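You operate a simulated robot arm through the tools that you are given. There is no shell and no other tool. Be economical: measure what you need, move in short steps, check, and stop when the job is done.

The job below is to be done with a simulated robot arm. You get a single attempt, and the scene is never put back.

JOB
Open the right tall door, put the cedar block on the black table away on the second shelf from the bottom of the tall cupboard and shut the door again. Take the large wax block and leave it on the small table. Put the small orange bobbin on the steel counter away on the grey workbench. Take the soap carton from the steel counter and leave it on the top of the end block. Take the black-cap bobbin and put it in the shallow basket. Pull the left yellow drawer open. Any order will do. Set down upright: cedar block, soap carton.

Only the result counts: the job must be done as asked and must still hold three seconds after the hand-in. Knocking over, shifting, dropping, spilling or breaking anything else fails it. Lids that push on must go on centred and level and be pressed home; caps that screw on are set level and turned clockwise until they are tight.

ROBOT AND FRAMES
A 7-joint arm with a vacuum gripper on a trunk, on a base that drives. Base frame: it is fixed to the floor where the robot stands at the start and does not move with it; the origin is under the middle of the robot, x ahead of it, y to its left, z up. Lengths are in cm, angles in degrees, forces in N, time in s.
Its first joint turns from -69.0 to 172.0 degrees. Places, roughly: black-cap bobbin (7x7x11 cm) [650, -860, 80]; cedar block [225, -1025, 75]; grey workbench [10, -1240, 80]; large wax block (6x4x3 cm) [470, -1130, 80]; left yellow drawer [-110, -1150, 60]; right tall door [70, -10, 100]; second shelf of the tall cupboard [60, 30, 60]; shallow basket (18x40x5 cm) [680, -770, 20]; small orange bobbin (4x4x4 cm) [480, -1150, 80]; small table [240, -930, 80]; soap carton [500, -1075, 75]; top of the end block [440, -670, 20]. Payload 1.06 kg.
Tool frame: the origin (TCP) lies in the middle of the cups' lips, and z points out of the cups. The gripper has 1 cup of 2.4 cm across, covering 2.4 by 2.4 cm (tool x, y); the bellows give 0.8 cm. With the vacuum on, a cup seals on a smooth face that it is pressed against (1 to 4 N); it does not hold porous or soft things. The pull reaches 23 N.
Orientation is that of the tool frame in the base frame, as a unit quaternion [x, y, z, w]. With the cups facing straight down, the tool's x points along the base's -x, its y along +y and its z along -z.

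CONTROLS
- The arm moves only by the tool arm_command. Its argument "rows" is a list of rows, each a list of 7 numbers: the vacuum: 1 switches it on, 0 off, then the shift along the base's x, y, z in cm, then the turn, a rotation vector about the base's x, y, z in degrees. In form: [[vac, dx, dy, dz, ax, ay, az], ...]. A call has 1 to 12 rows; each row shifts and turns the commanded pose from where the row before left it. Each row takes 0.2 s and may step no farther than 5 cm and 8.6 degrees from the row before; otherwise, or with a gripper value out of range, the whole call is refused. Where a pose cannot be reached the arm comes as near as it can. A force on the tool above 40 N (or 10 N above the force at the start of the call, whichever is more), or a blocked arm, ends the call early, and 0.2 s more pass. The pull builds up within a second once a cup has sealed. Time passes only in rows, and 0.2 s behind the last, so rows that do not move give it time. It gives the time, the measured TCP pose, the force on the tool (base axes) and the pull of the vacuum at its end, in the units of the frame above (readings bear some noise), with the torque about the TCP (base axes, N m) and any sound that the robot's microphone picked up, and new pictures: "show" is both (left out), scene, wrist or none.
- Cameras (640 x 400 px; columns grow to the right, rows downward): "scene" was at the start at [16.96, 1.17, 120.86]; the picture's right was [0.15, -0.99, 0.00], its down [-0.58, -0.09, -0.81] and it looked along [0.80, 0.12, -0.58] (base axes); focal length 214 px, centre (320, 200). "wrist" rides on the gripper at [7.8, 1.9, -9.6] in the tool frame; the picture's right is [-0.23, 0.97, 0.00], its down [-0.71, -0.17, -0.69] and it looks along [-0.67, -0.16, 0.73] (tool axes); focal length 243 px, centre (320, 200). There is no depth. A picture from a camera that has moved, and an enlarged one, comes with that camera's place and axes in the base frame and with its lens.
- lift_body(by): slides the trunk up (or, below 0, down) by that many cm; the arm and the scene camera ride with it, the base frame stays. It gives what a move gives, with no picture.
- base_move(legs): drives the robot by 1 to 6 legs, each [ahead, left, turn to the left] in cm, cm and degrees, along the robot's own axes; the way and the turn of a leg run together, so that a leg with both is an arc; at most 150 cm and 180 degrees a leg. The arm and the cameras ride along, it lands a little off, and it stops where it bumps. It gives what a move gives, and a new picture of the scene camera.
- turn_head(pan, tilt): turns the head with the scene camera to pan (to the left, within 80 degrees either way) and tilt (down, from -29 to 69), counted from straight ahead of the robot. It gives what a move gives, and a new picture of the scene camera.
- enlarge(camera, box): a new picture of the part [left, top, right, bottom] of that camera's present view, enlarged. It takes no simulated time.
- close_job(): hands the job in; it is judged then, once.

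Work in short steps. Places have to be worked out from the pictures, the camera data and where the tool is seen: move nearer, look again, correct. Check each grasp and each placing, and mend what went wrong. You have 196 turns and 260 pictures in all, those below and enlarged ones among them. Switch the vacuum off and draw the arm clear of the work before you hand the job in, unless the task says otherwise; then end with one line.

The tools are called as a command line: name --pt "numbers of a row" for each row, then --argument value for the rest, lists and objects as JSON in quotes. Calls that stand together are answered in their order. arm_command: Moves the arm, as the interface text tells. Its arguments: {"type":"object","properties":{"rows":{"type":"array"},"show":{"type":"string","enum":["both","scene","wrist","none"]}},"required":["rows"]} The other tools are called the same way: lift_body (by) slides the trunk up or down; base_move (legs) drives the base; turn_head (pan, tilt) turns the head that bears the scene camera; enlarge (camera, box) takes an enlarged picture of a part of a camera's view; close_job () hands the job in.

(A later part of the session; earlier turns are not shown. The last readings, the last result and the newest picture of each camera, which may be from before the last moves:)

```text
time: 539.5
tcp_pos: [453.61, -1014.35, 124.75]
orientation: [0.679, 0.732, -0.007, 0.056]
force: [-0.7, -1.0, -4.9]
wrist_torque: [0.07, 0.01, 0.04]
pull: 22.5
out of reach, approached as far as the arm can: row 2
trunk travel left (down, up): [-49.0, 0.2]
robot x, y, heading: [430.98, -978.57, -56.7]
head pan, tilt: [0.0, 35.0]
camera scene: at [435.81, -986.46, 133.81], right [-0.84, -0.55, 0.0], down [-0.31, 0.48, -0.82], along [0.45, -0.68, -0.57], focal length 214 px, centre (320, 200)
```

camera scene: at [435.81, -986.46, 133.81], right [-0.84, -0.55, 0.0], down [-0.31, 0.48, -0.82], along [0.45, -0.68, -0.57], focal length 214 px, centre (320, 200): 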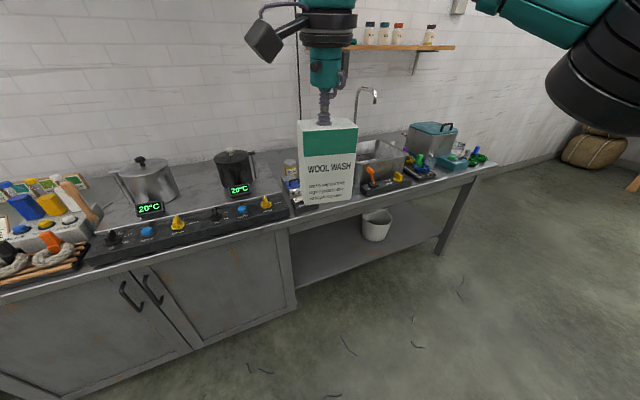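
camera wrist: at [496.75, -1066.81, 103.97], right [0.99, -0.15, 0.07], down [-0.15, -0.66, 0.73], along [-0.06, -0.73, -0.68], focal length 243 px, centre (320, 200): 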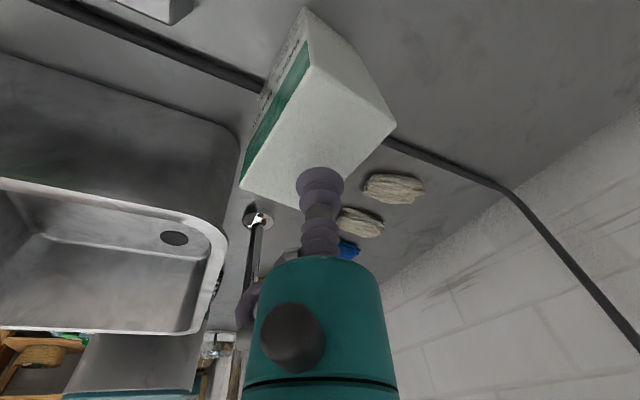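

Soap hangs upright. Now to the end block near (440,−670). Turn to heading ≈110° and drive up the room.

base_move --legs '[[0, 0, 85], [0, 0, 81.7], [73, -57, 0], [73, -57, 0]]'

turn_head --pan 15 --tilt 30

```text
time: 557.1
tcp_pos: [470.74, -762.23, 124.65]
orientation: [-0.652, 0.756, 0.055, 0.014]
force: [0.3, -0.5, -5.0]
wrist_torque: [-0.08, 0.02, -0.03]
pull: 22.7
trunk travel left (down, up): [-49.0, 0.2]
robot x, y, heading: [484.87, -801.95, 110.2]
head pan, tilt: [0.0, 35.0]
camera scene: at [481.93, -793.58, 133.81], right [0.94, 0.35, 0.0], down [0.2, -0.54, -0.82], along [-0.29, 0.77, -0.57], focal length 214 px, centre (320, 200)
```

scene: 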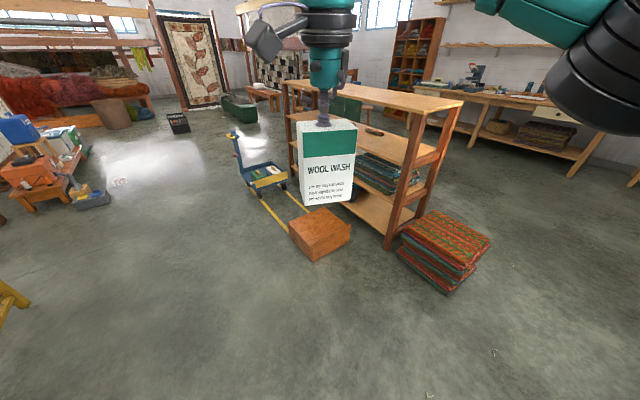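

```text
time: 557.9
tcp_pos: [470.79, -762.31, 124.81]
orientation: [-0.652, 0.756, 0.054, 0.014]
force: [0.3, -0.5, -5.3]
wrist_torque: [-0.08, 0.02, 0.0]
pull: 23.0
trunk travel left (down, up): [-49.0, 0.2]
robot x, y, heading: [485.14, -801.85, 110.7]
head pan, tilt: [15.0, 30.0]
camera scene: at [479.76, -794.49, 134.58], right [0.81, 0.58, 0.0], down [0.29, -0.41, -0.87], along [-0.5, 0.7, -0.5], focal length 214 px, centre (320, 200)
```

scene: 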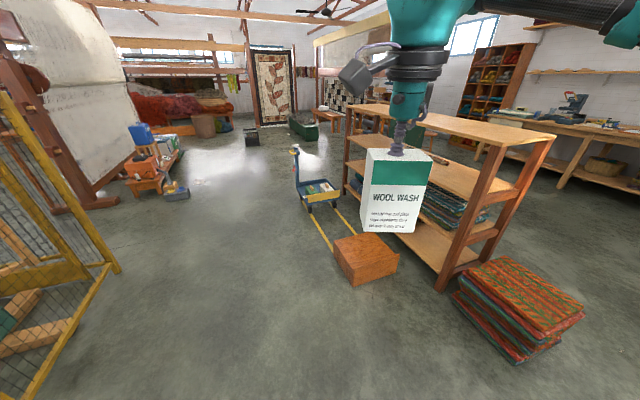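

The orange block at the end of the yellow track is the end block, top centre ≈(436,−671). Drive 84 cm toward it, then lower the trunk.

base_move --legs '[[84, 0, 0]]'

lift_body --by -38

turn_head --pan 0 --tilt 50

```text
time: 562.4
tcp_pos: [439.91, -683.86, 124.7]
orientation: [-0.659, 0.75, 0.055, 0.014]
force: [-0.1, -0.5, -4.8]
wrist_torque: [-0.03, -0.01, 0.03]
pull: 22.9
trunk travel left (down, up): [-49.0, 0.2]
robot x, y, heading: [455.13, -723.93, 111.6]
head pan, tilt: [15.0, 30.0]
camera scene: at [449.4, -715.99, 134.58], right [0.8, 0.59, 0.0], down [0.3, -0.4, -0.87], along [-0.52, 0.7, -0.5], focal length 214 px, centre (320, 200)
```

scene: 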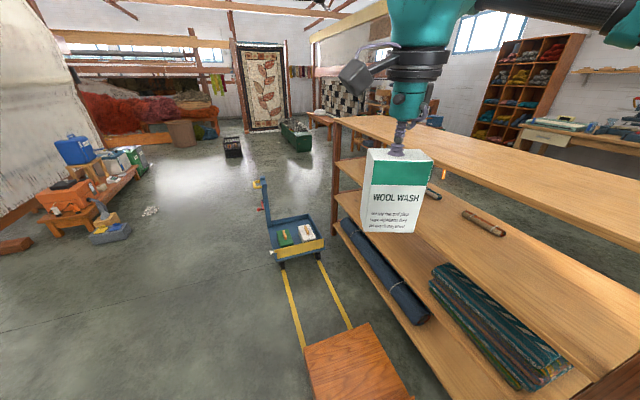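

```text
time: 566.0
tcp_pos: [439.97, -683.8, 86.86]
orientation: [-0.659, 0.75, 0.055, 0.013]
force: [-0.2, -0.9, -4.7]
wrist_torque: [-0.04, 0.0, 0.0]
pull: 23.1
trunk travel left (down, up): [-11.0, 38.2]
robot x, y, heading: [454.97, -723.84, 111.6]
head pan, tilt: [15.0, 30.0]
```

```text
time: 566.9
tcp_pos: [439.98, -683.85, 86.83]
orientation: [-0.658, 0.75, 0.055, 0.014]
force: [0.1, 0.3, -5.0]
wrist_torque: [-0.06, 0.01, -0.02]
pull: 23.0
trunk travel left (down, up): [-11.0, 38.2]
robot x, y, heading: [454.91, -723.49, 111.6]
head pan, tilt: [0.0, 50.0]
camera scene: at [446.25, -701.63, 90.98], right [0.93, 0.37, 0.0], down [0.28, -0.71, -0.64], along [-0.24, 0.6, -0.77], focal length 214 px, centre (320, 200)
```

scene: 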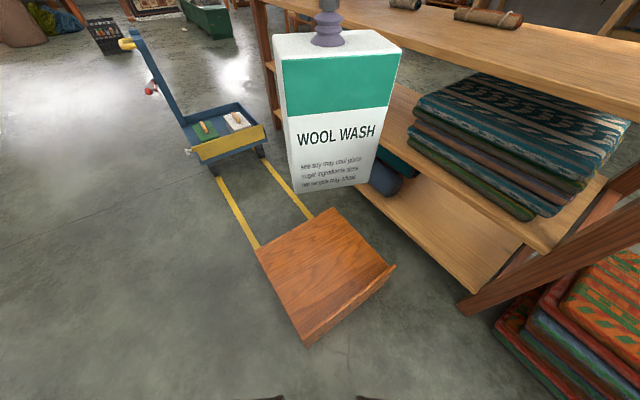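

Block centre ≈(434.3,−672), with the tool 13 cm short of it. Lower the trunk the rest and bring the soap over the block while descending.

lift_body --by -10.5

arm_command --pt "1 -1 2 -4 0 0 0" --pt "1 -1 2 -4 0 0 0" --pt "1 -1 2 -4 0 0 0" --pt "1 -1 2 -4 0 0 0" --pt "1 -1 2 -4 0 0 0" --pt "1 -0.7 1.8 -4 0 0 0" --show "scene"

```text
time: 568.2
tcp_pos: [439.95, -683.87, 76.26]
orientation: [-0.66, 0.749, 0.056, 0.013]
force: [0.4, -0.3, -4.6]
wrist_torque: [-0.02, -0.02, 0.0]
pull: 22.6
trunk travel left (down, up): [-0.5, 48.7]
robot x, y, heading: [455.56, -723.27, 111.6]
head pan, tilt: [0.0, 50.0]
```

```text
time: 569.6
tcp_pos: [434.3, -671.97, 52.18]
orientation: [-0.659, 0.75, 0.055, 0.013]
force: [-0.6, -0.3, -4.7]
wrist_torque: [-0.04, -0.01, -0.04]
pull: 22.8
trunk travel left (down, up): [-0.5, 48.7]
robot x, y, heading: [455.27, -723.66, 111.4]
head pan, tilt: [0.0, 50.0]
camera scene: at [445.19, -698.91, 81.02], right [0.93, 0.37, 0.0], down [0.28, -0.71, -0.64], along [-0.24, 0.6, -0.77], focal length 214 px, centre (320, 200)
```

scene: 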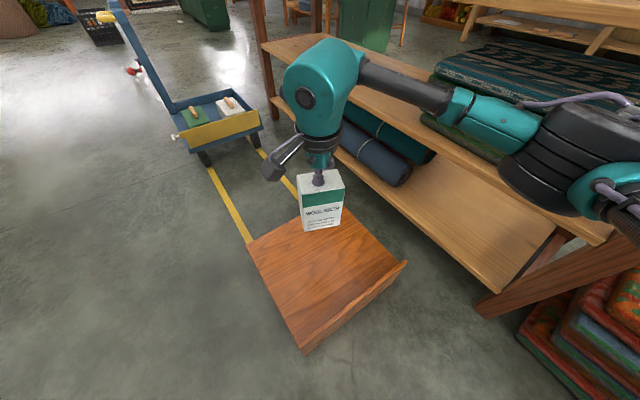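

Centred over the block. Descend further.

arm_command --pt "1 0 0 -4 0 0 0" --pt "1 0 0 -4 0 0 0" --pt "1 0 0 -4 0 0 0" --pt "1 0 0 -2 0 0 0" --pt "1 0 0 -1 0 0 0" --show "both"

```text
time: 570.9
tcp_pos: [434.06, -672.35, 37.18]
orientation: [-0.659, 0.75, 0.055, 0.013]
force: [-0.8, 0.1, -5.1]
wrist_torque: [-0.04, -0.03, -0.05]
pull: 23.4
trunk travel left (down, up): [-0.5, 48.7]
robot x, y, heading: [454.72, -723.41, 111.6]
head pan, tilt: [0.0, 50.0]
camera scene: at [445.18, -698.9, 81.02], right [0.93, 0.37, 0.0], down [0.28, -0.71, -0.64], along [-0.24, 0.6, -0.77], focal length 214 px, centre (320, 200)
camera wrist: at [431.77, -680.8, 46.13], right [-0.93, 0.35, 0.08], down [0.3, 0.61, 0.73], along [0.21, 0.71, -0.67], focal length 243 px, centre (320, 200)
```

scene: 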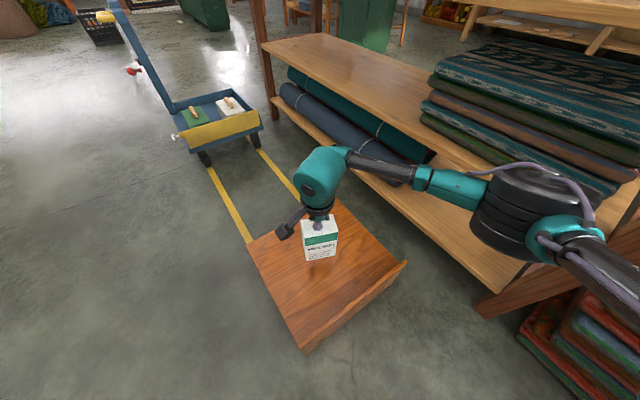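
wrist: 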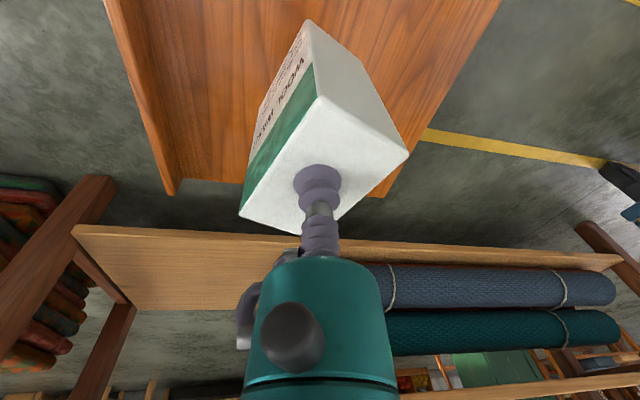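

Still above. Creep down until contact.

arm_command --pt "1 0 0 -1.5 0 0 0" --pt "1 0 0 -1 0 0 0" --pt "1 0 0 -0.8 0 0 0" --pt "1 0 0 -0.8 0 0 0" --pt "1 0 0 -0.6 0 0 0" --show "none"

```text
time: 572.0
tcp_pos: [434.3, -672.02, 32.62]
orientation: [-0.658, 0.751, 0.054, 0.014]
force: [0.1, -1.0, -5.0]
wrist_torque: [-0.04, 0.02, -0.03]
pull: 22.8
trunk travel left (down, up): [-0.5, 48.7]
robot x, y, heading: [455.07, -723.35, 111.4]
head pan, tilt: [0.0, 50.0]
```

arm_command --pt "1 0 0 -0.8 0 0 0" --pt "1 0 0 -0.6 0 0 0" --pt "1 0 0 -0.6 0 0 0" --pt "1 0 0 -0.6 0 0 0" --pt "1 0 0 -0.5 0 0 0" --show "scene"

```text
time: 573.2
tcp_pos: [434.41, -672.05, 29.48]
orientation: [-0.659, 0.75, 0.054, 0.013]
force: [-0.2, -0.9, -5.2]
wrist_torque: [-0.02, 0.0, -0.01]
pull: 22.5
trunk travel left (down, up): [-0.5, 48.7]
robot x, y, heading: [454.74, -723.06, 111.5]
head pan, tilt: [0.0, 50.0]
camera scene: at [445.18, -698.9, 81.02], right [0.93, 0.37, 0.0], down [0.28, -0.71, -0.64], along [-0.24, 0.6, -0.77], focal length 214 px, centre (320, 200)
```

scene: 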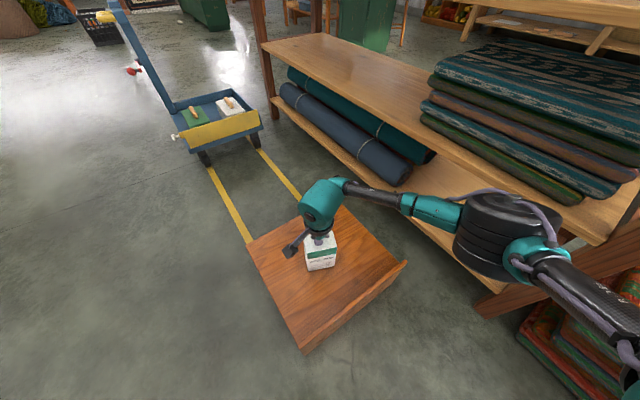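

Still not touching; continue to creep.

arm_command --pt "1 0 0 -0.8 0 0 0" --pt "1 0 0 -0.6 0 0 0" --pt "1 0 0 -0.6 0 0 0" --pt "1 0 0 -0.6 0 0 0" --pt "1 0 0 -0.5 0 0 0" --show "none"

```text
time: 574.0
tcp_pos: [433.93, -671.89, 28.22]
orientation: [-0.658, 0.751, 0.059, 0.011]
force: [4.8, -2.9, 16.2]
wrist_torque: [-0.16, -0.03, 0.1]
pull: 23.1
trunk travel left (down, up): [-0.5, 48.7]
robot x, y, heading: [454.98, -723.28, 111.5]
head pan, tilt: [0.0, 50.0]
stopped in row 3: the force on the tool passed its limit at 48 N (the readings are from after the stop); the commanded pose is now the measured one
```

Contact. Release and rise carefully.

arm_command --pt "1 0 0 0.3 0 0 0" --pt "0 0 0 0 0 0 0" --pt "0 0 0 0 0 0 0" --pt "0 0 0 0 0 0 0" --pt "0 0 0 0.5 0 0 0" --pt "0 0 0 2 0 0 0" --pt "0 0 0 4 0 0 0" --pt "0 0 0 4 0 0 0" --pt "0 0 0 4 0 0 0" --pt "0 1 -2 4 0 0 0" --show "scene"

```text
time: 576.2
tcp_pos: [435.05, -674.0, 46.54]
orientation: [-0.658, 0.75, 0.058, 0.011]
force: [-0.1, -0.9, 0.2]
wrist_torque: [0.02, 0.01, -0.01]
pull: 0.1
trunk travel left (down, up): [-0.5, 48.7]
robot x, y, heading: [455.06, -723.21, 111.4]
head pan, tilt: [0.0, 50.0]
camera scene: at [445.19, -698.91, 81.02], right [0.93, 0.37, 0.0], down [0.28, -0.71, -0.64], along [-0.24, 0.6, -0.77], focal length 214 px, centre (320, 200)
```

scene: 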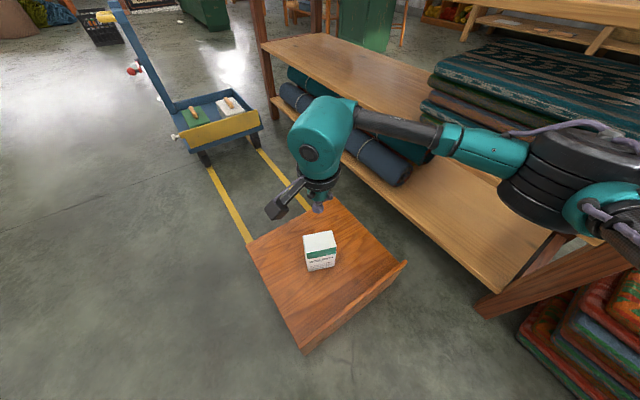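

The soap stands upright on the end block. Last: the cedar block. Back off, raise the trunk, and drive toward the black table's end.

base_move --legs '[[-84, 0, 0]]'

lift_body --by 37

base_move --legs '[[0, 0, 78], [65, 68.8, 0], [65, 68.8, 0], [65, 68.8, 0]]'

turn_head --pan 5 --tilt 30

```text
time: 580.7
tcp_pos: [465.98, -753.2, 46.48]
orientation: [-0.663, 0.746, 0.057, 0.012]
force: [-0.6, -0.9, 0.0]
wrist_torque: [-0.03, 0.03, -0.01]
pull: 0.0
trunk travel left (down, up): [-0.5, 48.7]
robot x, y, heading: [486.49, -802.33, 112.1]
head pan, tilt: [0.0, 50.0]
camera scene: at [476.6, -778.0, 81.03], right [0.93, 0.38, 0.0], down [0.29, -0.71, -0.64], along [-0.24, 0.59, -0.77], focal length 214 px, centre (320, 200)
```

scene: 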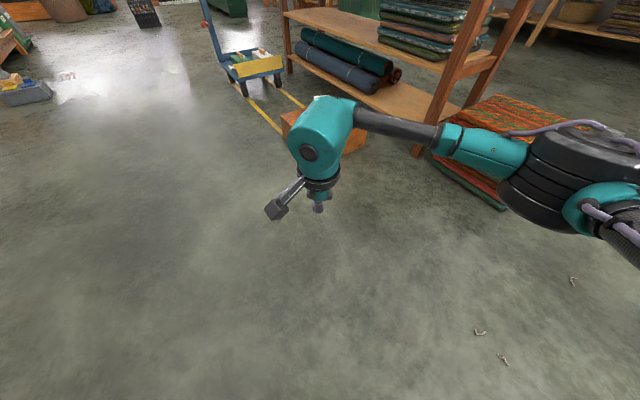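

```text
time: 584.3
tcp_pos: [465.98, -753.2, 83.55]
orientation: [-0.663, 0.746, 0.058, 0.012]
force: [-0.1, 0.5, -0.7]
wrist_torque: [-0.02, 0.01, 0.0]
pull: 0.0
trunk travel left (down, up): [-37.5, 11.7]
robot x, y, heading: [486.69, -802.11, 112.1]
head pan, tilt: [0.0, 50.0]
```

```text
time: 606.0
tcp_pos: [280.44, -1049.74, 83.56]
orientation: [0.988, -0.146, -0.052, 0.028]
force: [0.1, 0.7, 0.3]
wrist_torque: [-0.04, 0.01, 0.02]
pull: 0.0
trunk travel left (down, up): [-37.5, 11.7]
robot x, y, heading: [332.46, -1038.04, -168.1]
head pan, tilt: [0.0, 50.0]
camera scene: at [316.7, -1041.5, 118.78], right [-0.21, 0.98, 0.0], down [0.75, 0.16, -0.64], along [-0.63, -0.14, -0.77], focal length 214 px, centre (320, 200)
```

scene: 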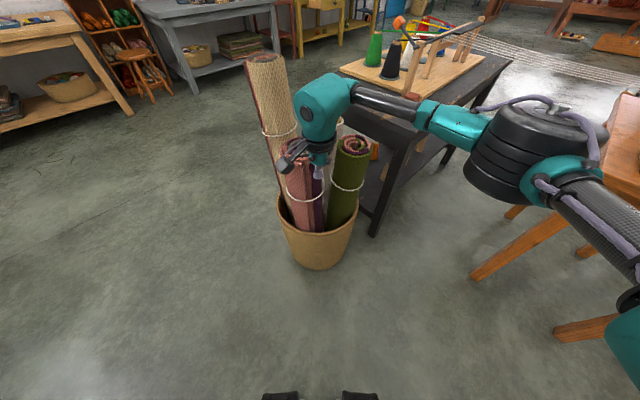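

```text
time: 606.9
tcp_pos: [280.46, -1049.76, 83.53]
orientation: [0.987, -0.146, -0.052, 0.028]
force: [1.0, -0.4, 0.9]
wrist_torque: [0.01, 0.01, 0.05]
pull: 0.1
trunk travel left (down, up): [-37.5, 11.7]
robot x, y, heading: [332.47, -1037.88, -167.7]
head pan, tilt: [5.0, 30.0]
camera scene: at [315.59, -1042.54, 121.73], right [-0.3, 0.96, 0.0], down [0.48, 0.15, -0.87], along [-0.83, -0.26, -0.5], focal length 214 px, centre (320, 200)
```

scene: 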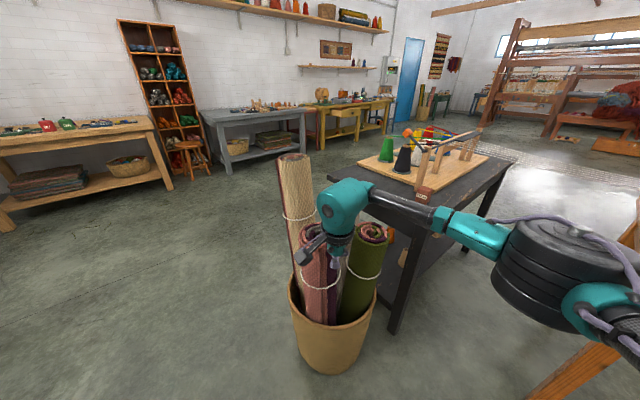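

The gripper is right over the roll basket; I back straight off 18 cm first, then turn the tool horizontal in free space.

base_move --legs '[[-18, 0, 0]]'

arm_command --pt "0 2 0 3 -1.7 8 0" --pt "0 0 0 2 -1.7 8 0" --pt "0 0 0 2 -1.7 8 0" --pt "0 0 0 2 -1.7 8 0" --pt "0 0 0 2 -1.7 8 0" --pt "0 0 0 2 -1.7 8 0" --pt "0 0 0 1 -1.7 8 0" --pt "0 0 0 0 -1.7 8 0" --pt "0 0 0 0 -1.7 8 0" --pt "0 0 0 0 -1.7 8 0" --show "none"

```text
time: 608.4
tcp_pos: [297.63, -1046.07, 83.55]
orientation: [0.988, -0.146, -0.052, 0.029]
force: [0.0, 0.5, -0.3]
wrist_torque: [0.0, 0.0, 0.0]
pull: 0.2
trunk travel left (down, up): [-37.5, 11.7]
robot x, y, heading: [349.32, -1034.58, -168.1]
head pan, tilt: [5.0, 30.0]
camera scene: at [332.91, -1038.78, 121.74], right [-0.3, 0.95, 0.0], down [0.48, 0.15, -0.87], along [-0.83, -0.26, -0.5], focal length 214 px, centre (320, 200)
```

scene: 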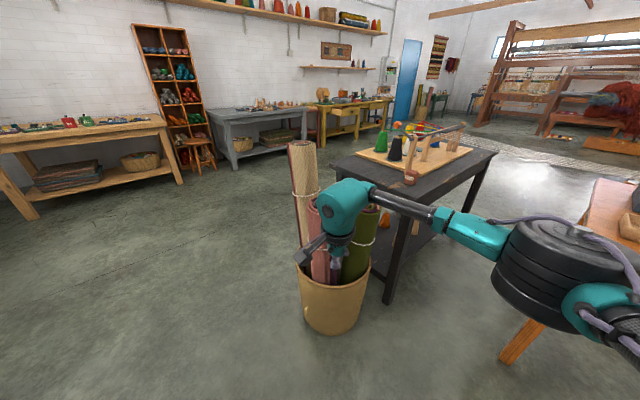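

```text
time: 610.6
tcp_pos: [299.56, -1045.91, 97.51]
orientation: [0.708, -0.099, -0.653, 0.249]
force: [-0.4, 0.7, 0.4]
wrist_torque: [0.0, 0.02, 0.03]
pull: 0.0
trunk travel left (down, up): [-37.5, 11.7]
robot x, y, heading: [349.85, -1034.34, -167.8]
head pan, tilt: [5.0, 30.0]
```

Tool is horizontal. Strafe right clear of the rolls, lower the trunk 20, and advance 20.

base_move --legs '[[0, -31, 0], [18, 0, -4]]'

lift_body --by -20

arm_command --pt "0 0 0 0 0 0 0" --show "both"

```text
time: 615.0
tcp_pos: [274.4, -1014.82, 97.53]
orientation: [0.706, -0.122, -0.659, 0.228]
force: [-0.6, -0.4, -0.1]
wrist_torque: [-0.02, 0.01, -0.02]
pull: 0.0
trunk travel left (down, up): [-37.5, 11.7]
robot x, y, heading: [324.95, -1006.32, -171.6]
head pan, tilt: [5.0, 30.0]
camera scene: at [308.16, -1009.91, 121.72], right [-0.23, 0.97, 0.0], down [0.49, 0.12, -0.87], along [-0.84, -0.2, -0.5], focal length 214 px, centre (320, 200)
```

scene: 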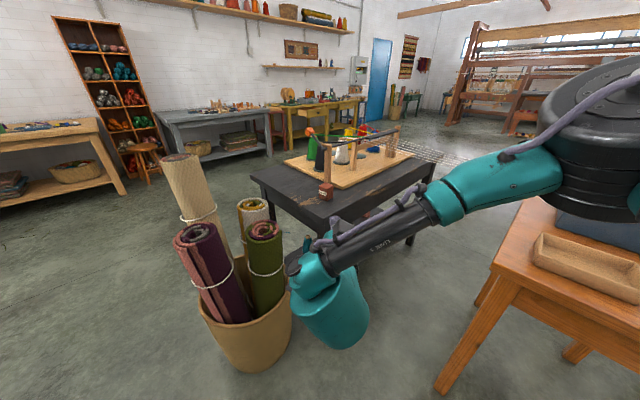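

```text
time: 617.2
tcp_pos: [274.48, -1014.91, 77.63]
orientation: [0.706, -0.122, -0.66, 0.227]
force: [-0.2, 0.5, -0.1]
wrist_torque: [0.0, 0.0, -0.02]
pull: 0.0
trunk travel left (down, up): [-17.5, 31.7]
robot x, y, heading: [325.15, -1006.24, -171.6]
head pan, tilt: [5.0, 30.0]
```

```text
time: 617.6
tcp_pos: [274.53, -1014.87, 77.51]
orientation: [0.706, -0.122, -0.66, 0.227]
force: [0.5, 0.4, 0.9]
wrist_torque: [-0.01, 0.02, -0.01]
pull: 0.1
trunk travel left (down, up): [-17.5, 31.7]
robot x, y, heading: [324.97, -1006.4, -171.4]
head pan, tilt: [5.0, 30.0]
camera scene: at [303.14, -1010.65, 101.44], right [-0.23, 0.97, 0.0], down [0.49, 0.12, -0.87], along [-0.84, -0.2, -0.5], focal length 214 px, centre (320, 200)
camera wrist: at [285.0, -1018.71, 71.86], right [0.1, -0.73, 0.67], down [0.58, 0.59, 0.56], along [-0.81, 0.34, 0.49], focal length 243 px, centre (320, 200)
```

scene: 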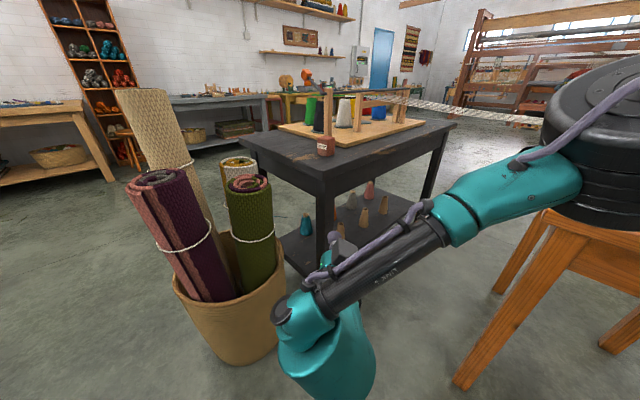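
wrist: 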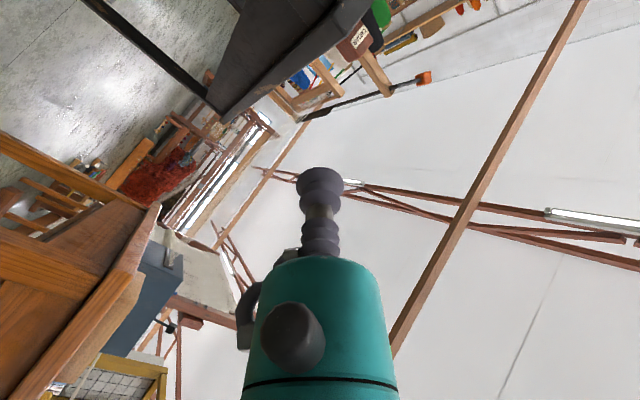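

Triangulated: cedar block at ≈(231.6,−1025.7), mid-height z≈81.5. I enlarge to see the faces.

enlarge --camera "scene" --box '[290, 110, 370, 170]'

```text
6.67 times, centred on (330, 140) of scene
camera zoom: at [303.14, -1010.65, 101.44], right [-0.23, 0.97, 0.0], down [0.49, 0.12, -0.87], along [-0.84, -0.2, -0.5], focal length 1430 px, centre (253, 600)
```

zoom: 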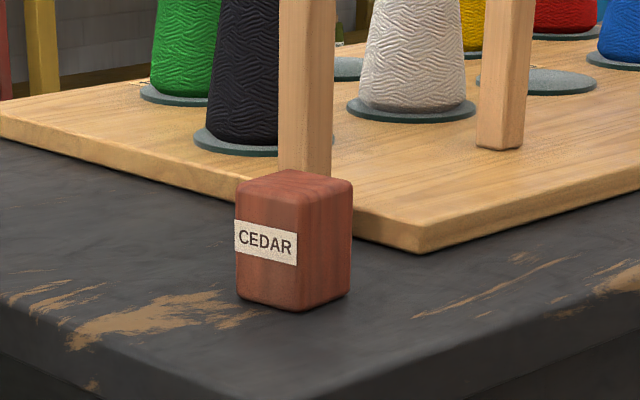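

The block is aligned with the table: best face is the plain one facing +n (toward the gap between tables). I shift the tool right/back, turn to heading −123°, and slide right beside the small table.

arm_command --pt "0 2 2 0.7 0 0 0" --pt "0 2 4 0.7 0 0 0" --pt "0 1.5 4.4 0.7 0 0 0" --pt "0 1 4.5 0.7 0 0 0" --pt "0 0.7 4.6 0.7 0 0 0" --pt "0 0 4.8 0.5 0 0 0" --pt "0 0 2 0 0 0 0" --show "none"

base_move --legs '[[0, 0, 48]]'

```text
time: 619.2
tcp_pos: [276.88, -1000.2, 76.13]
orientation: [0.705, -0.123, -0.66, 0.227]
force: [0.7, 0.8, 0.1]
wrist_torque: [0.0, -0.01, 0.0]
pull: 0.1
out of reach, approached as far as the arm can: row 3, 4, 5, 6, 7
trunk travel left (down, up): [-17.5, 31.7]
robot x, y, heading: [325.46, -1006.28, -171.5]
head pan, tilt: [5.0, 30.0]
```

```text
time: 621.8
tcp_pos: [287.88, -1037.9, 76.19]
orientation: [0.696, 0.17, -0.513, 0.473]
force: [-0.2, -0.2, -0.5]
wrist_torque: [-0.01, -0.01, 0.03]
pull: 0.2
trunk travel left (down, up): [-17.5, 31.7]
robot x, y, heading: [325.56, -1006.29, -124.3]
head pan, tilt: [5.0, 30.0]
camera scene: at [313.23, -1025.57, 101.43], right [-0.87, 0.49, 0.0], down [0.24, 0.44, -0.87], along [-0.42, -0.75, -0.5], focal length 214 px, centre (320, 200)
```

scene: 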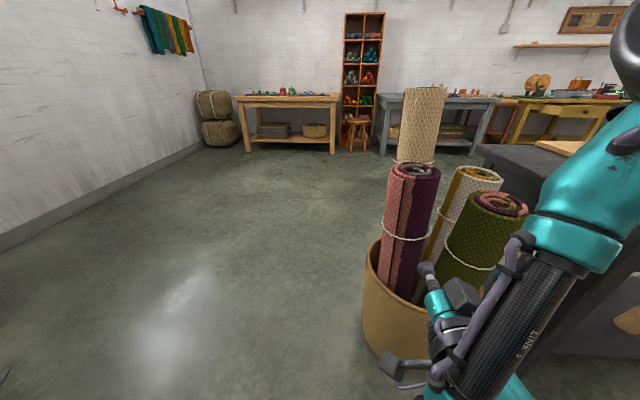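

The tool can't go that far right in this pose. I back off from the rolls, slide right, and turn a bit right so the tool points at the block obliquely.

base_move --legs '[[-14, 0, 0], [0, -38, 0], [0, 0, -15]]'

turn_head --pan 0 --tilt 35

```text
time: 627.4
tcp_pos: [258.3, -995.24, 76.3]
orientation: [0.712, 0.081, -0.57, 0.403]
force: [-0.9, -0.1, 0.4]
wrist_torque: [-0.04, 0.03, -0.01]
pull: 0.0
trunk travel left (down, up): [-17.5, 31.7]
robot x, y, heading: [302.79, -974.02, -139.0]
head pan, tilt: [5.0, 30.0]
camera scene: at [285.92, -989.62, 101.43], right [-0.72, 0.69, 0.0], down [0.35, 0.36, -0.87], along [-0.6, -0.62, -0.5], focal length 214 px, centre (320, 200)
```

scene: 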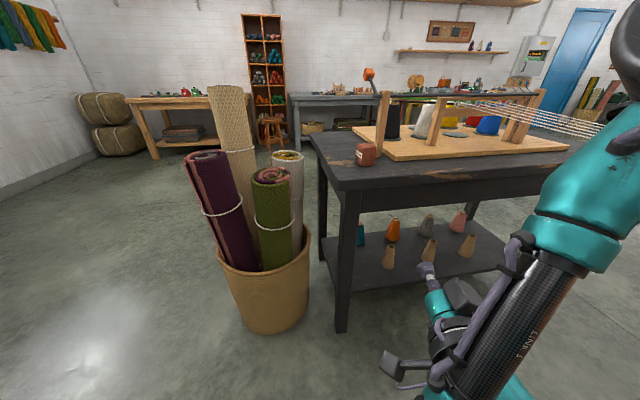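

```text
time: 628.0
tcp_pos: [258.36, -995.03, 76.27]
orientation: [0.712, 0.08, -0.57, 0.404]
force: [0.5, 0.0, 0.3]
wrist_torque: [-0.02, -0.02, -0.02]
pull: 0.1
trunk travel left (down, up): [-17.5, 31.7]
robot x, y, heading: [302.22, -974.22, -138.9]
head pan, tilt: [0.0, 35.0]
camera scene: at [285.55, -988.9, 100.66], right [-0.66, 0.75, 0.0], down [0.43, 0.38, -0.82], along [-0.62, -0.54, -0.57], focal length 214 px, centre (320, 200)
```

scene: 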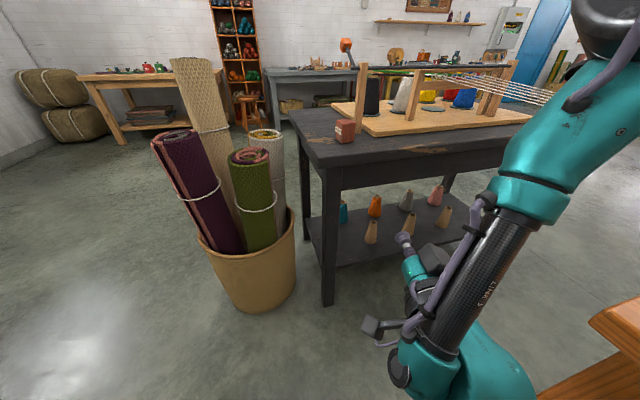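

Consistent: block at (231.6,−1025.9,81). I raise the tool to z≈81.5, drive 24 ahead, and check with the wrist camera.

arm_command --pt "0 0 0 2.5 0 0 0" --pt "0 0 0 2.7 0 0 0" --show "none"

base_move --legs '[[22, 0, 0]]'

arm_command --pt "0 0 0 0 0 0 5" --pt "0 0 0 0 0 0 5" --show "both"

```text
time: 628.6
tcp_pos: [257.84, -997.02, 80.35]
orientation: [0.711, 0.08, -0.57, 0.403]
force: [0.0, -0.7, 0.3]
wrist_torque: [-0.02, -0.02, -0.01]
pull: 0.1
out of reach, approached as far as the arm can: row 1, 2
trunk travel left (down, up): [-17.5, 31.7]
robot x, y, heading: [302.3, -973.54, -138.7]
head pan, tilt: [0.0, 35.0]
```

```text
time: 630.4
tcp_pos: [240.7, -1011.78, 80.35]
orientation: [0.711, 0.08, -0.57, 0.404]
force: [0.0, 0.2, 0.0]
wrist_torque: [-0.01, -0.01, 0.0]
pull: 0.1
trunk travel left (down, up): [-17.5, 31.7]
robot x, y, heading: [285.29, -989.06, -139.0]
head pan, tilt: [0.0, 35.0]
camera scene: at [268.55, -1003.65, 100.65], right [-0.66, 0.75, 0.0], down [0.43, 0.38, -0.82], along [-0.62, -0.54, -0.57], focal length 214 px, centre (320, 200)
```

scene: 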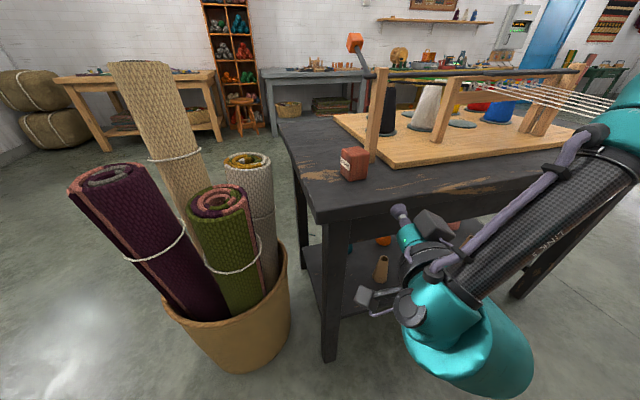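

```text
time: 631.0
tcp_pos: [245.22, -1014.12, 78.27]
orientation: [0.702, 0.139, -0.533, 0.451]
force: [0.4, -0.1, 0.3]
wrist_torque: [0.04, -0.01, 0.02]
pull: 0.1
out of reach, approached as far as the arm can: row 1, 2
trunk travel left (down, up): [-17.5, 31.7]
robot x, y, heading: [285.34, -988.89, -139.0]
head pan, tilt: [0.0, 35.0]
camera scene: at [268.56, -1003.65, 100.65], right [-0.66, 0.75, 0.0], down [0.43, 0.38, -0.82], along [-0.62, -0.54, -0.57], focal length 214 px, centre (320, 200)
camera wrist: at [255.51, -1009.97, 72.61], right [0.57, -0.47, 0.67], down [0.03, 0.83, 0.55], along [-0.82, -0.29, 0.49], focal length 243 px, centre (320, 200)
```

scene: 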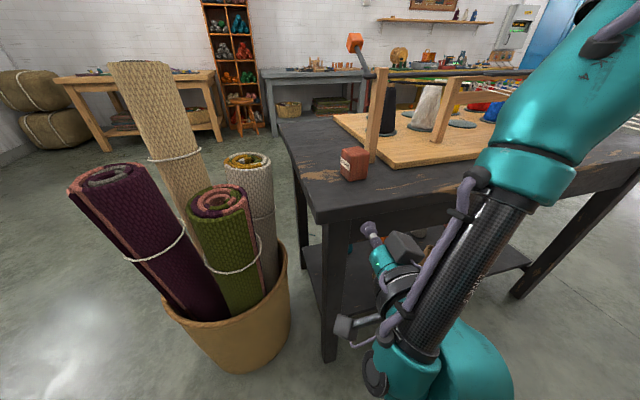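
wrist: 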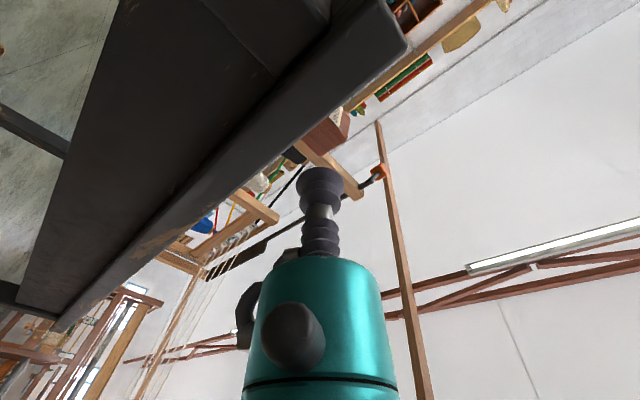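

The arm is too folded this close in. I back the base 15 cm, then reach out with the arm to a point just before the block's face, raising to z≈82.

base_move --legs '[[-15, 0, 0]]'

arm_command --pt "0 -2.5 -2 2 0 0 0" --pt "0 -3 -2.3 2 0 0 0" --pt "0 -3 -2.3 1 0 0 0" --pt "0 -3 -2.3 0.5 0 0 0" --show "both"

```text
time: 632.3
tcp_pos: [256.4, -1004.26, 78.32]
orientation: [0.702, 0.139, -0.534, 0.45]
force: [0.5, 0.4, 0.2]
wrist_torque: [0.01, -0.06, 0.01]
pull: 0.1
trunk travel left (down, up): [-17.5, 31.7]
robot x, y, heading: [296.73, -979.0, -139.2]
head pan, tilt: [0.0, 35.0]
camera scene: at [279.84, -993.8, 100.66], right [-0.66, 0.76, 0.0], down [0.43, 0.38, -0.82], along [-0.62, -0.54, -0.57], focal length 214 px, centre (320, 200)
```

scene: 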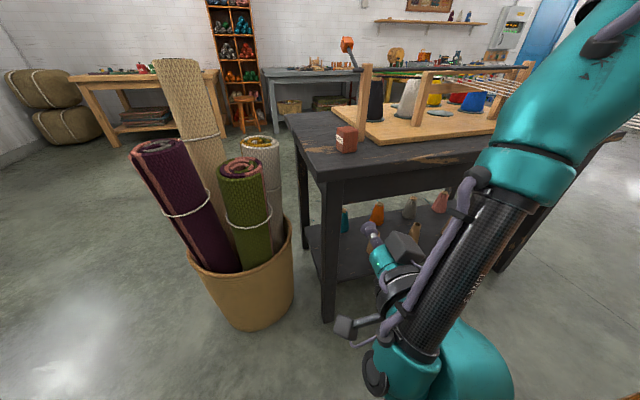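

```text
time: 633.3
tcp_pos: [254.76, -1009.32, 81.57]
orientation: [0.704, 0.137, -0.534, 0.447]
force: [0.1, 0.7, 0.0]
wrist_torque: [0.02, -0.02, -0.01]
pull: 0.0
out of reach, approached as far as the arm can: row 1, 2, 3, 4
trunk travel left (down, up): [-17.5, 31.7]
robot x, y, heading: [296.55, -979.09, -139.2]
head pan, tilt: [0.0, 35.0]
camera scene: at [279.84, -993.81, 100.65], right [-0.66, 0.76, 0.0], down [0.43, 0.38, -0.82], along [-0.62, -0.54, -0.57], focal length 214 px, centre (320, 200)
camera wrist: at [265.08, -1005.3, 76.03], right [0.56, -0.48, 0.67], down [0.04, 0.83, 0.56], along [-0.83, -0.29, 0.48], focal length 243 px, centre (320, 200)
```

scene: 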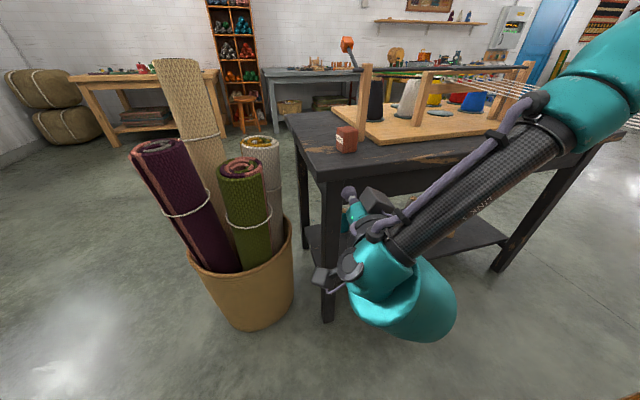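
wrist: 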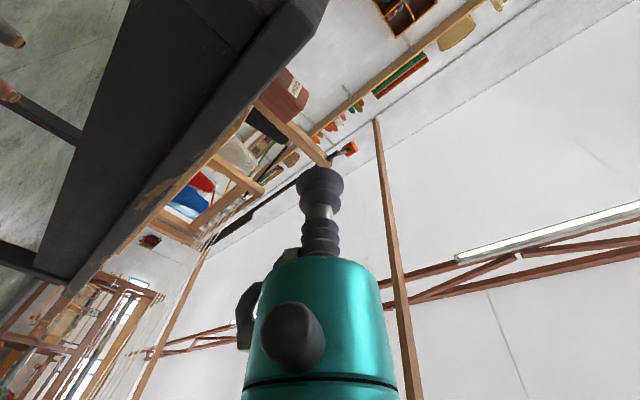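

My commanded pose had drifted from earlier unreachable rows. I re-sync by moving the command back to the actual pose.

arm_command --pt "0 3.2 -2.5 -2.1 0 0 0" --pt "0 3.2 -2.5 -2.1 0 0 0" --pt "0 3.2 -2.5 -2.1 0 0 0" --pt "0 3.2 -2.5 -2.1 0 0 0" --pt "0 3.2 -2.5 -2.1 0 0 0" --show "none"

```text
time: 634.5
tcp_pos: [270.83, -1021.97, 71.02]
orientation: [0.702, 0.139, -0.534, 0.45]
force: [-0.6, -0.3, -0.9]
wrist_torque: [0.02, 0.02, 0.02]
pull: 0.1
trunk travel left (down, up): [-17.5, 31.7]
robot x, y, heading: [296.51, -978.97, -139.0]
head pan, tilt: [0.0, 35.0]
```

The command follows the actual pose, so those limits are real. Picking from the top is simpler: tool-down height above the cup is only ~23 cm, which also fits between the shelves. I raise the arm and point the tool down.

arm_command --pt "0 1 1.5 4 0 0 0" --pt "0 1 1.5 4 6.37 -5.16 0" --pt "0 1 1.5 4 6.37 -5.16 0" --pt "0 0 0 4 6.37 -5.16 0" --pt "0 0 0 4 6.37 -5.16 0" --pt "0 0 0 4 6.37 -5.16 0" --pt "0 0 0 3 6.37 -5.16 0" --pt "0 0 0 2 6.37 -5.16 0" --pt "0 0 0 0 6.37 -5.16 0" --pt "0 0 0 0 6.37 -5.16 0" --pt "0 0 0 0 6.37 -5.16 0" --pt "0 0 0 0 6.2 -5.0 0" --show "none"

base_move --legs '[[0, 0, -15]]'

```text
time: 637.1
tcp_pos: [273.73, -1017.43, 100.13]
orientation: [0.981, 0.191, 0.013, -0.006]
force: [0.6, 0.5, 0.8]
wrist_torque: [0.0, 0.0, 0.03]
pull: 0.1
trunk travel left (down, up): [-17.5, 31.7]
robot x, y, heading: [296.73, -979.22, -138.9]
head pan, tilt: [0.0, 35.0]
```

```text
time: 638.4
tcp_pos: [264.64, -1010.32, 99.93]
orientation: [0.998, 0.064, 0.012, -0.004]
force: [-0.1, 0.9, 0.2]
wrist_torque: [0.02, 0.0, -0.02]
pull: 0.2
trunk travel left (down, up): [-17.5, 31.7]
robot x, y, heading: [296.5, -978.57, -153.9]
head pan, tilt: [0.0, 35.0]
camera scene: at [276.67, -989.03, 100.65], right [-0.44, 0.9, 0.0], down [0.51, 0.25, -0.82], along [-0.74, -0.36, -0.57], focal length 214 px, centre (320, 200)
```

scene: 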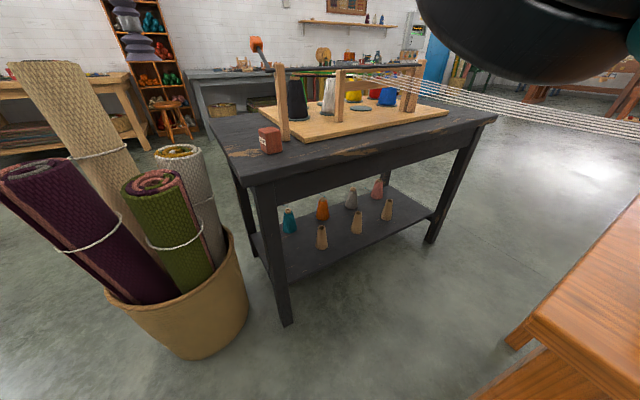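

Block top confirmed near (232.7,−1024.6,84.5). Raise the trunk 14 and drive in to ~52 cm from it.

lift_body --by 14

base_move --legs '[[25, 11, 0]]'

arm_command --pt "0 0 0 0 0 0 0" --show "wrist"

```text
time: 640.1
tcp_pos: [264.74, -1010.31, 113.95]
orientation: [0.998, 0.064, 0.012, -0.003]
force: [-0.1, -0.6, -0.5]
wrist_torque: [0.02, 0.03, 0.02]
pull: 0.1
trunk travel left (down, up): [-31.5, 17.7]
robot x, y, heading: [296.56, -979.13, -154.1]
head pan, tilt: [0.0, 35.0]
```

```text
time: 642.0
tcp_pos: [247.33, -1030.49, 114.05]
orientation: [0.998, 0.063, 0.012, -0.004]
force: [-0.1, -0.5, -0.9]
wrist_torque: [0.03, 0.02, 0.02]
pull: 0.1
trunk travel left (down, up): [-31.5, 17.7]
robot x, y, heading: [279.41, -999.38, -154.1]
head pan, tilt: [0.0, 35.0]
camera scene: at [262.64, -1007.66, 114.84], right [-0.44, 0.9, 0.0], down [0.52, 0.25, -0.82], along [-0.74, -0.36, -0.57], focal length 214 px, centre (320, 200)
```

scene: 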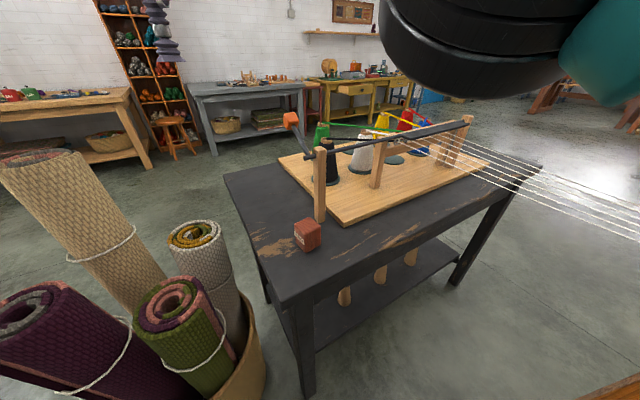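

```text
time: 642.4
tcp_pos: [247.33, -1030.44, 113.97]
orientation: [0.998, 0.062, 0.012, -0.003]
force: [0.5, -0.4, -0.1]
wrist_torque: [-0.03, 0.03, 0.01]
pull: 0.1
trunk travel left (down, up): [-31.5, 17.7]
robot x, y, heading: [279.42, -999.44, -154.0]
head pan, tilt: [0.0, 35.0]
camera wrist: at [255.11, -1031.54, 123.78], right [-0.11, -0.99, -0.01], down [-0.74, 0.08, 0.67], along [-0.66, 0.08, -0.74], focal length 243 px, centre (320, 200)
```

wrist: 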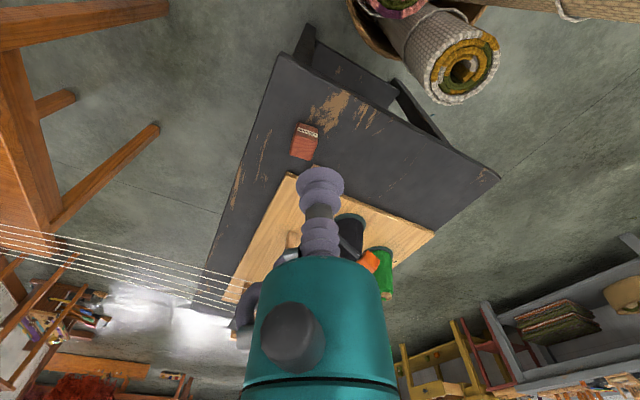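

Cedar top at ≈(233.5,−1025.3). Move over it, descending to z≈96.

arm_command --pt "0 -3.4 1.3 -3 0 0 0" --pt "0 -3.4 1.3 -4 0 0 0" --pt "0 -3.4 1.3 -4 0 0 0" --pt "0 -3.4 1.2 -4 0 0 0" --pt "0 0 0 -3 0 0 0" --show "wrist"

```text
refused: row 2 steps farther than a row can; nothing moved
```

arm_command --pt "0 -2.8 1.1 -3 0 0 0" --pt "0 -2.8 1.0 -3 0 0 0" --pt "0 -2.8 1.0 -3 0 0 0" --pt "0 -2.8 1.0 -3 0 0 0" --pt "0 -2.5 1.0 -3 0 0 0" --pt "0 0 0 -3 0 0 0" --show "wrist"

```text
time: 643.8
tcp_pos: [233.53, -1025.29, 96.12]
orientation: [0.998, 0.063, 0.011, -0.003]
force: [0.7, -0.5, 0.4]
wrist_torque: [0.01, 0.03, -0.03]
pull: 0.1
trunk travel left (down, up): [-31.5, 17.7]
robot x, y, heading: [279.41, -999.68, -154.4]
head pan, tilt: [0.0, 35.0]
camera wrist: at [241.33, -1026.45, 105.79], right [-0.11, -0.99, -0.01], down [-0.74, 0.08, 0.67], along [-0.66, 0.08, -0.74], focal length 243 px, centre (320, 200)
```

wrist: 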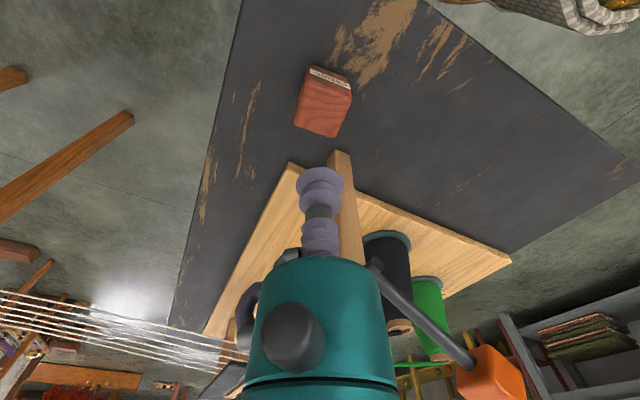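

Aligned (block centre (233.2,−1025.8)); a loom post stands 8 cm behind it, so I bias 0.5 cm toward me and descend carefully.

arm_command --pt "0 0.3 -0.3 -3 0 0 0" --pt "0 0 0 -3 0 0 0" --pt "0 0 0 -2 0 0 0" --show "wrist"

```text
time: 644.6
tcp_pos: [233.92, -1025.54, 87.99]
orientation: [0.998, 0.062, 0.011, -0.003]
force: [0.5, 0.5, 0.5]
wrist_torque: [0.05, -0.01, 0.01]
pull: 0.1
trunk travel left (down, up): [-31.5, 17.7]
robot x, y, heading: [279.48, -999.11, -154.0]
head pan, tilt: [0.0, 35.0]
camera wrist: at [241.7, -1026.64, 97.75], right [-0.11, -0.99, -0.01], down [-0.74, 0.08, 0.67], along [-0.66, 0.08, -0.74], focal length 243 px, centre (320, 200)
```

wrist: 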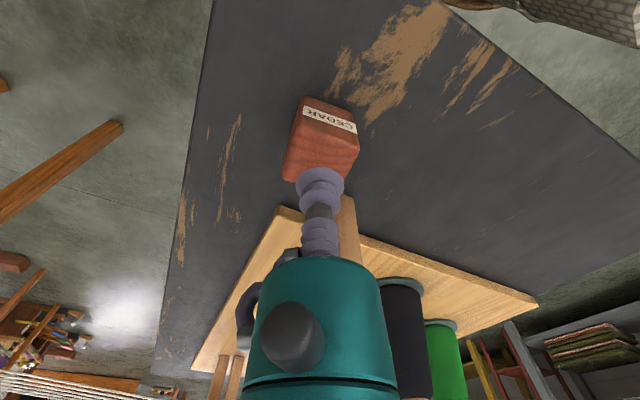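

Centred. Descend with vacuum.

arm_command --pt "1 0 0 -1.5 0 0 0" --pt "1 0 0 -0.8 0 0 0" --pt "1 0 0 -0.7 0 0 0" --pt "1 0 0 -0.6 0 0 0" --pt "1 0 0 -0.5 0 0 0" --show "none"

```text
time: 645.8
tcp_pos: [233.89, -1025.75, 84.05]
orientation: [0.998, 0.063, 0.011, -0.003]
force: [0.4, -0.5, 0.8]
wrist_torque: [0.01, 0.0, -0.02]
pull: 0.1
trunk travel left (down, up): [-31.5, 17.7]
robot x, y, heading: [279.53, -998.73, -154.1]
head pan, tilt: [0.0, 35.0]
```

arm_command --pt "1 0 0 -0.6 0 0 0" --pt "1 0 0 -0.5 0 0 0" --pt "1 0 0 -0.5 0 0 0" --pt "1 0 0 -0.5 0 0 0" --show "none"

```text
time: 646.6
tcp_pos: [234.07, -1025.69, 83.19]
orientation: [0.998, 0.063, 0.01, 0.003]
force: [2.4, 4.0, 19.0]
wrist_torque: [-0.07, 0.08, 0.0]
pull: 0.2
trunk travel left (down, up): [-31.5, 17.7]
robot x, y, heading: [279.2, -999.15, -154.2]
head pan, tilt: [0.0, 35.0]
stopped in row 4: the force on the tool passed its limit at 46 N (the readings are from after the stop); the commanded pose is now the measured one
```

Contact but no pull yet; I hold slightly lighter and wait for the vacuum.

arm_command --pt "1 0 0 0.2 0 0 0" --pt "1 0 0 0 0 0 0" --pt "1 0 0 0 0 0 0" --pt "1 0 0 0 0 0 0" --pt "1 0 0 0 0 0 0" --show "wrist"

```text
time: 647.8
tcp_pos: [233.91, -1025.71, 83.14]
orientation: [0.998, 0.063, 0.01, 0.002]
force: [0.7, -0.1, 15.7]
wrist_torque: [-0.03, 0.03, 0.02]
pull: 0.0
trunk travel left (down, up): [-31.5, 17.7]
robot x, y, heading: [279.61, -999.11, -154.0]
head pan, tilt: [0.0, 35.0]
camera wrist: at [241.78, -1026.68, 92.84], right [-0.11, -0.99, 0.0], down [-0.74, 0.08, 0.67], along [-0.67, 0.08, -0.74], focal length 243 px, centre (320, 200)
```

wrist: 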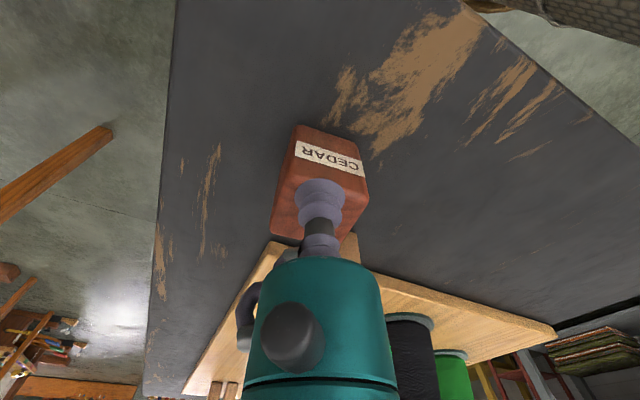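

The cup straddles the near edge. Lift, shift 1.4 cm further, and press again.

arm_command --pt "0 0 0 1.5 0 0 0" --pt "0 -1.4 0.2 0.5 0 0 0" --pt "1 0 0 -1.0 0 0 0" --pt "1 0 0 -0.6 0 0 0" --pt "1 0 0 -0.4 0 0 0" --pt "1 0 0 -0.3 0 0 0" --pt "1 0 0 0 0 0 0" --show "wrist"

```text
time: 649.4
tcp_pos: [232.79, -1025.65, 83.13]
orientation: [0.998, 0.063, 0.009, 0.004]
force: [-1.6, -8.4, 36.6]
wrist_torque: [0.12, 0.07, 0.06]
pull: 22.7
trunk travel left (down, up): [-31.5, 17.7]
robot x, y, heading: [279.34, -999.39, -154.2]
head pan, tilt: [0.0, 35.0]
camera wrist: at [240.54, -1026.59, 92.76], right [-0.11, -0.99, 0.0], down [-0.74, 0.09, 0.67], along [-0.67, 0.07, -0.74], focal length 243 px, centre (320, 200)
```

wrist: 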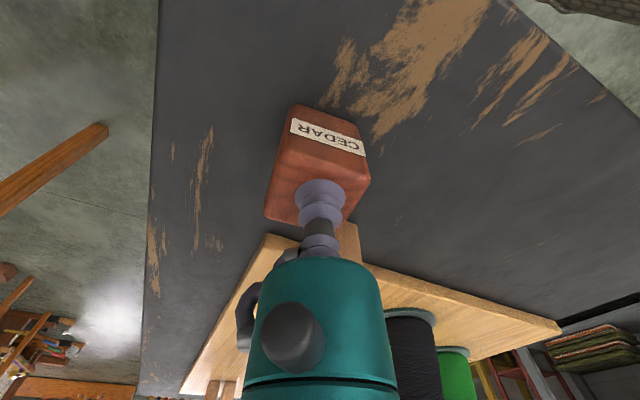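

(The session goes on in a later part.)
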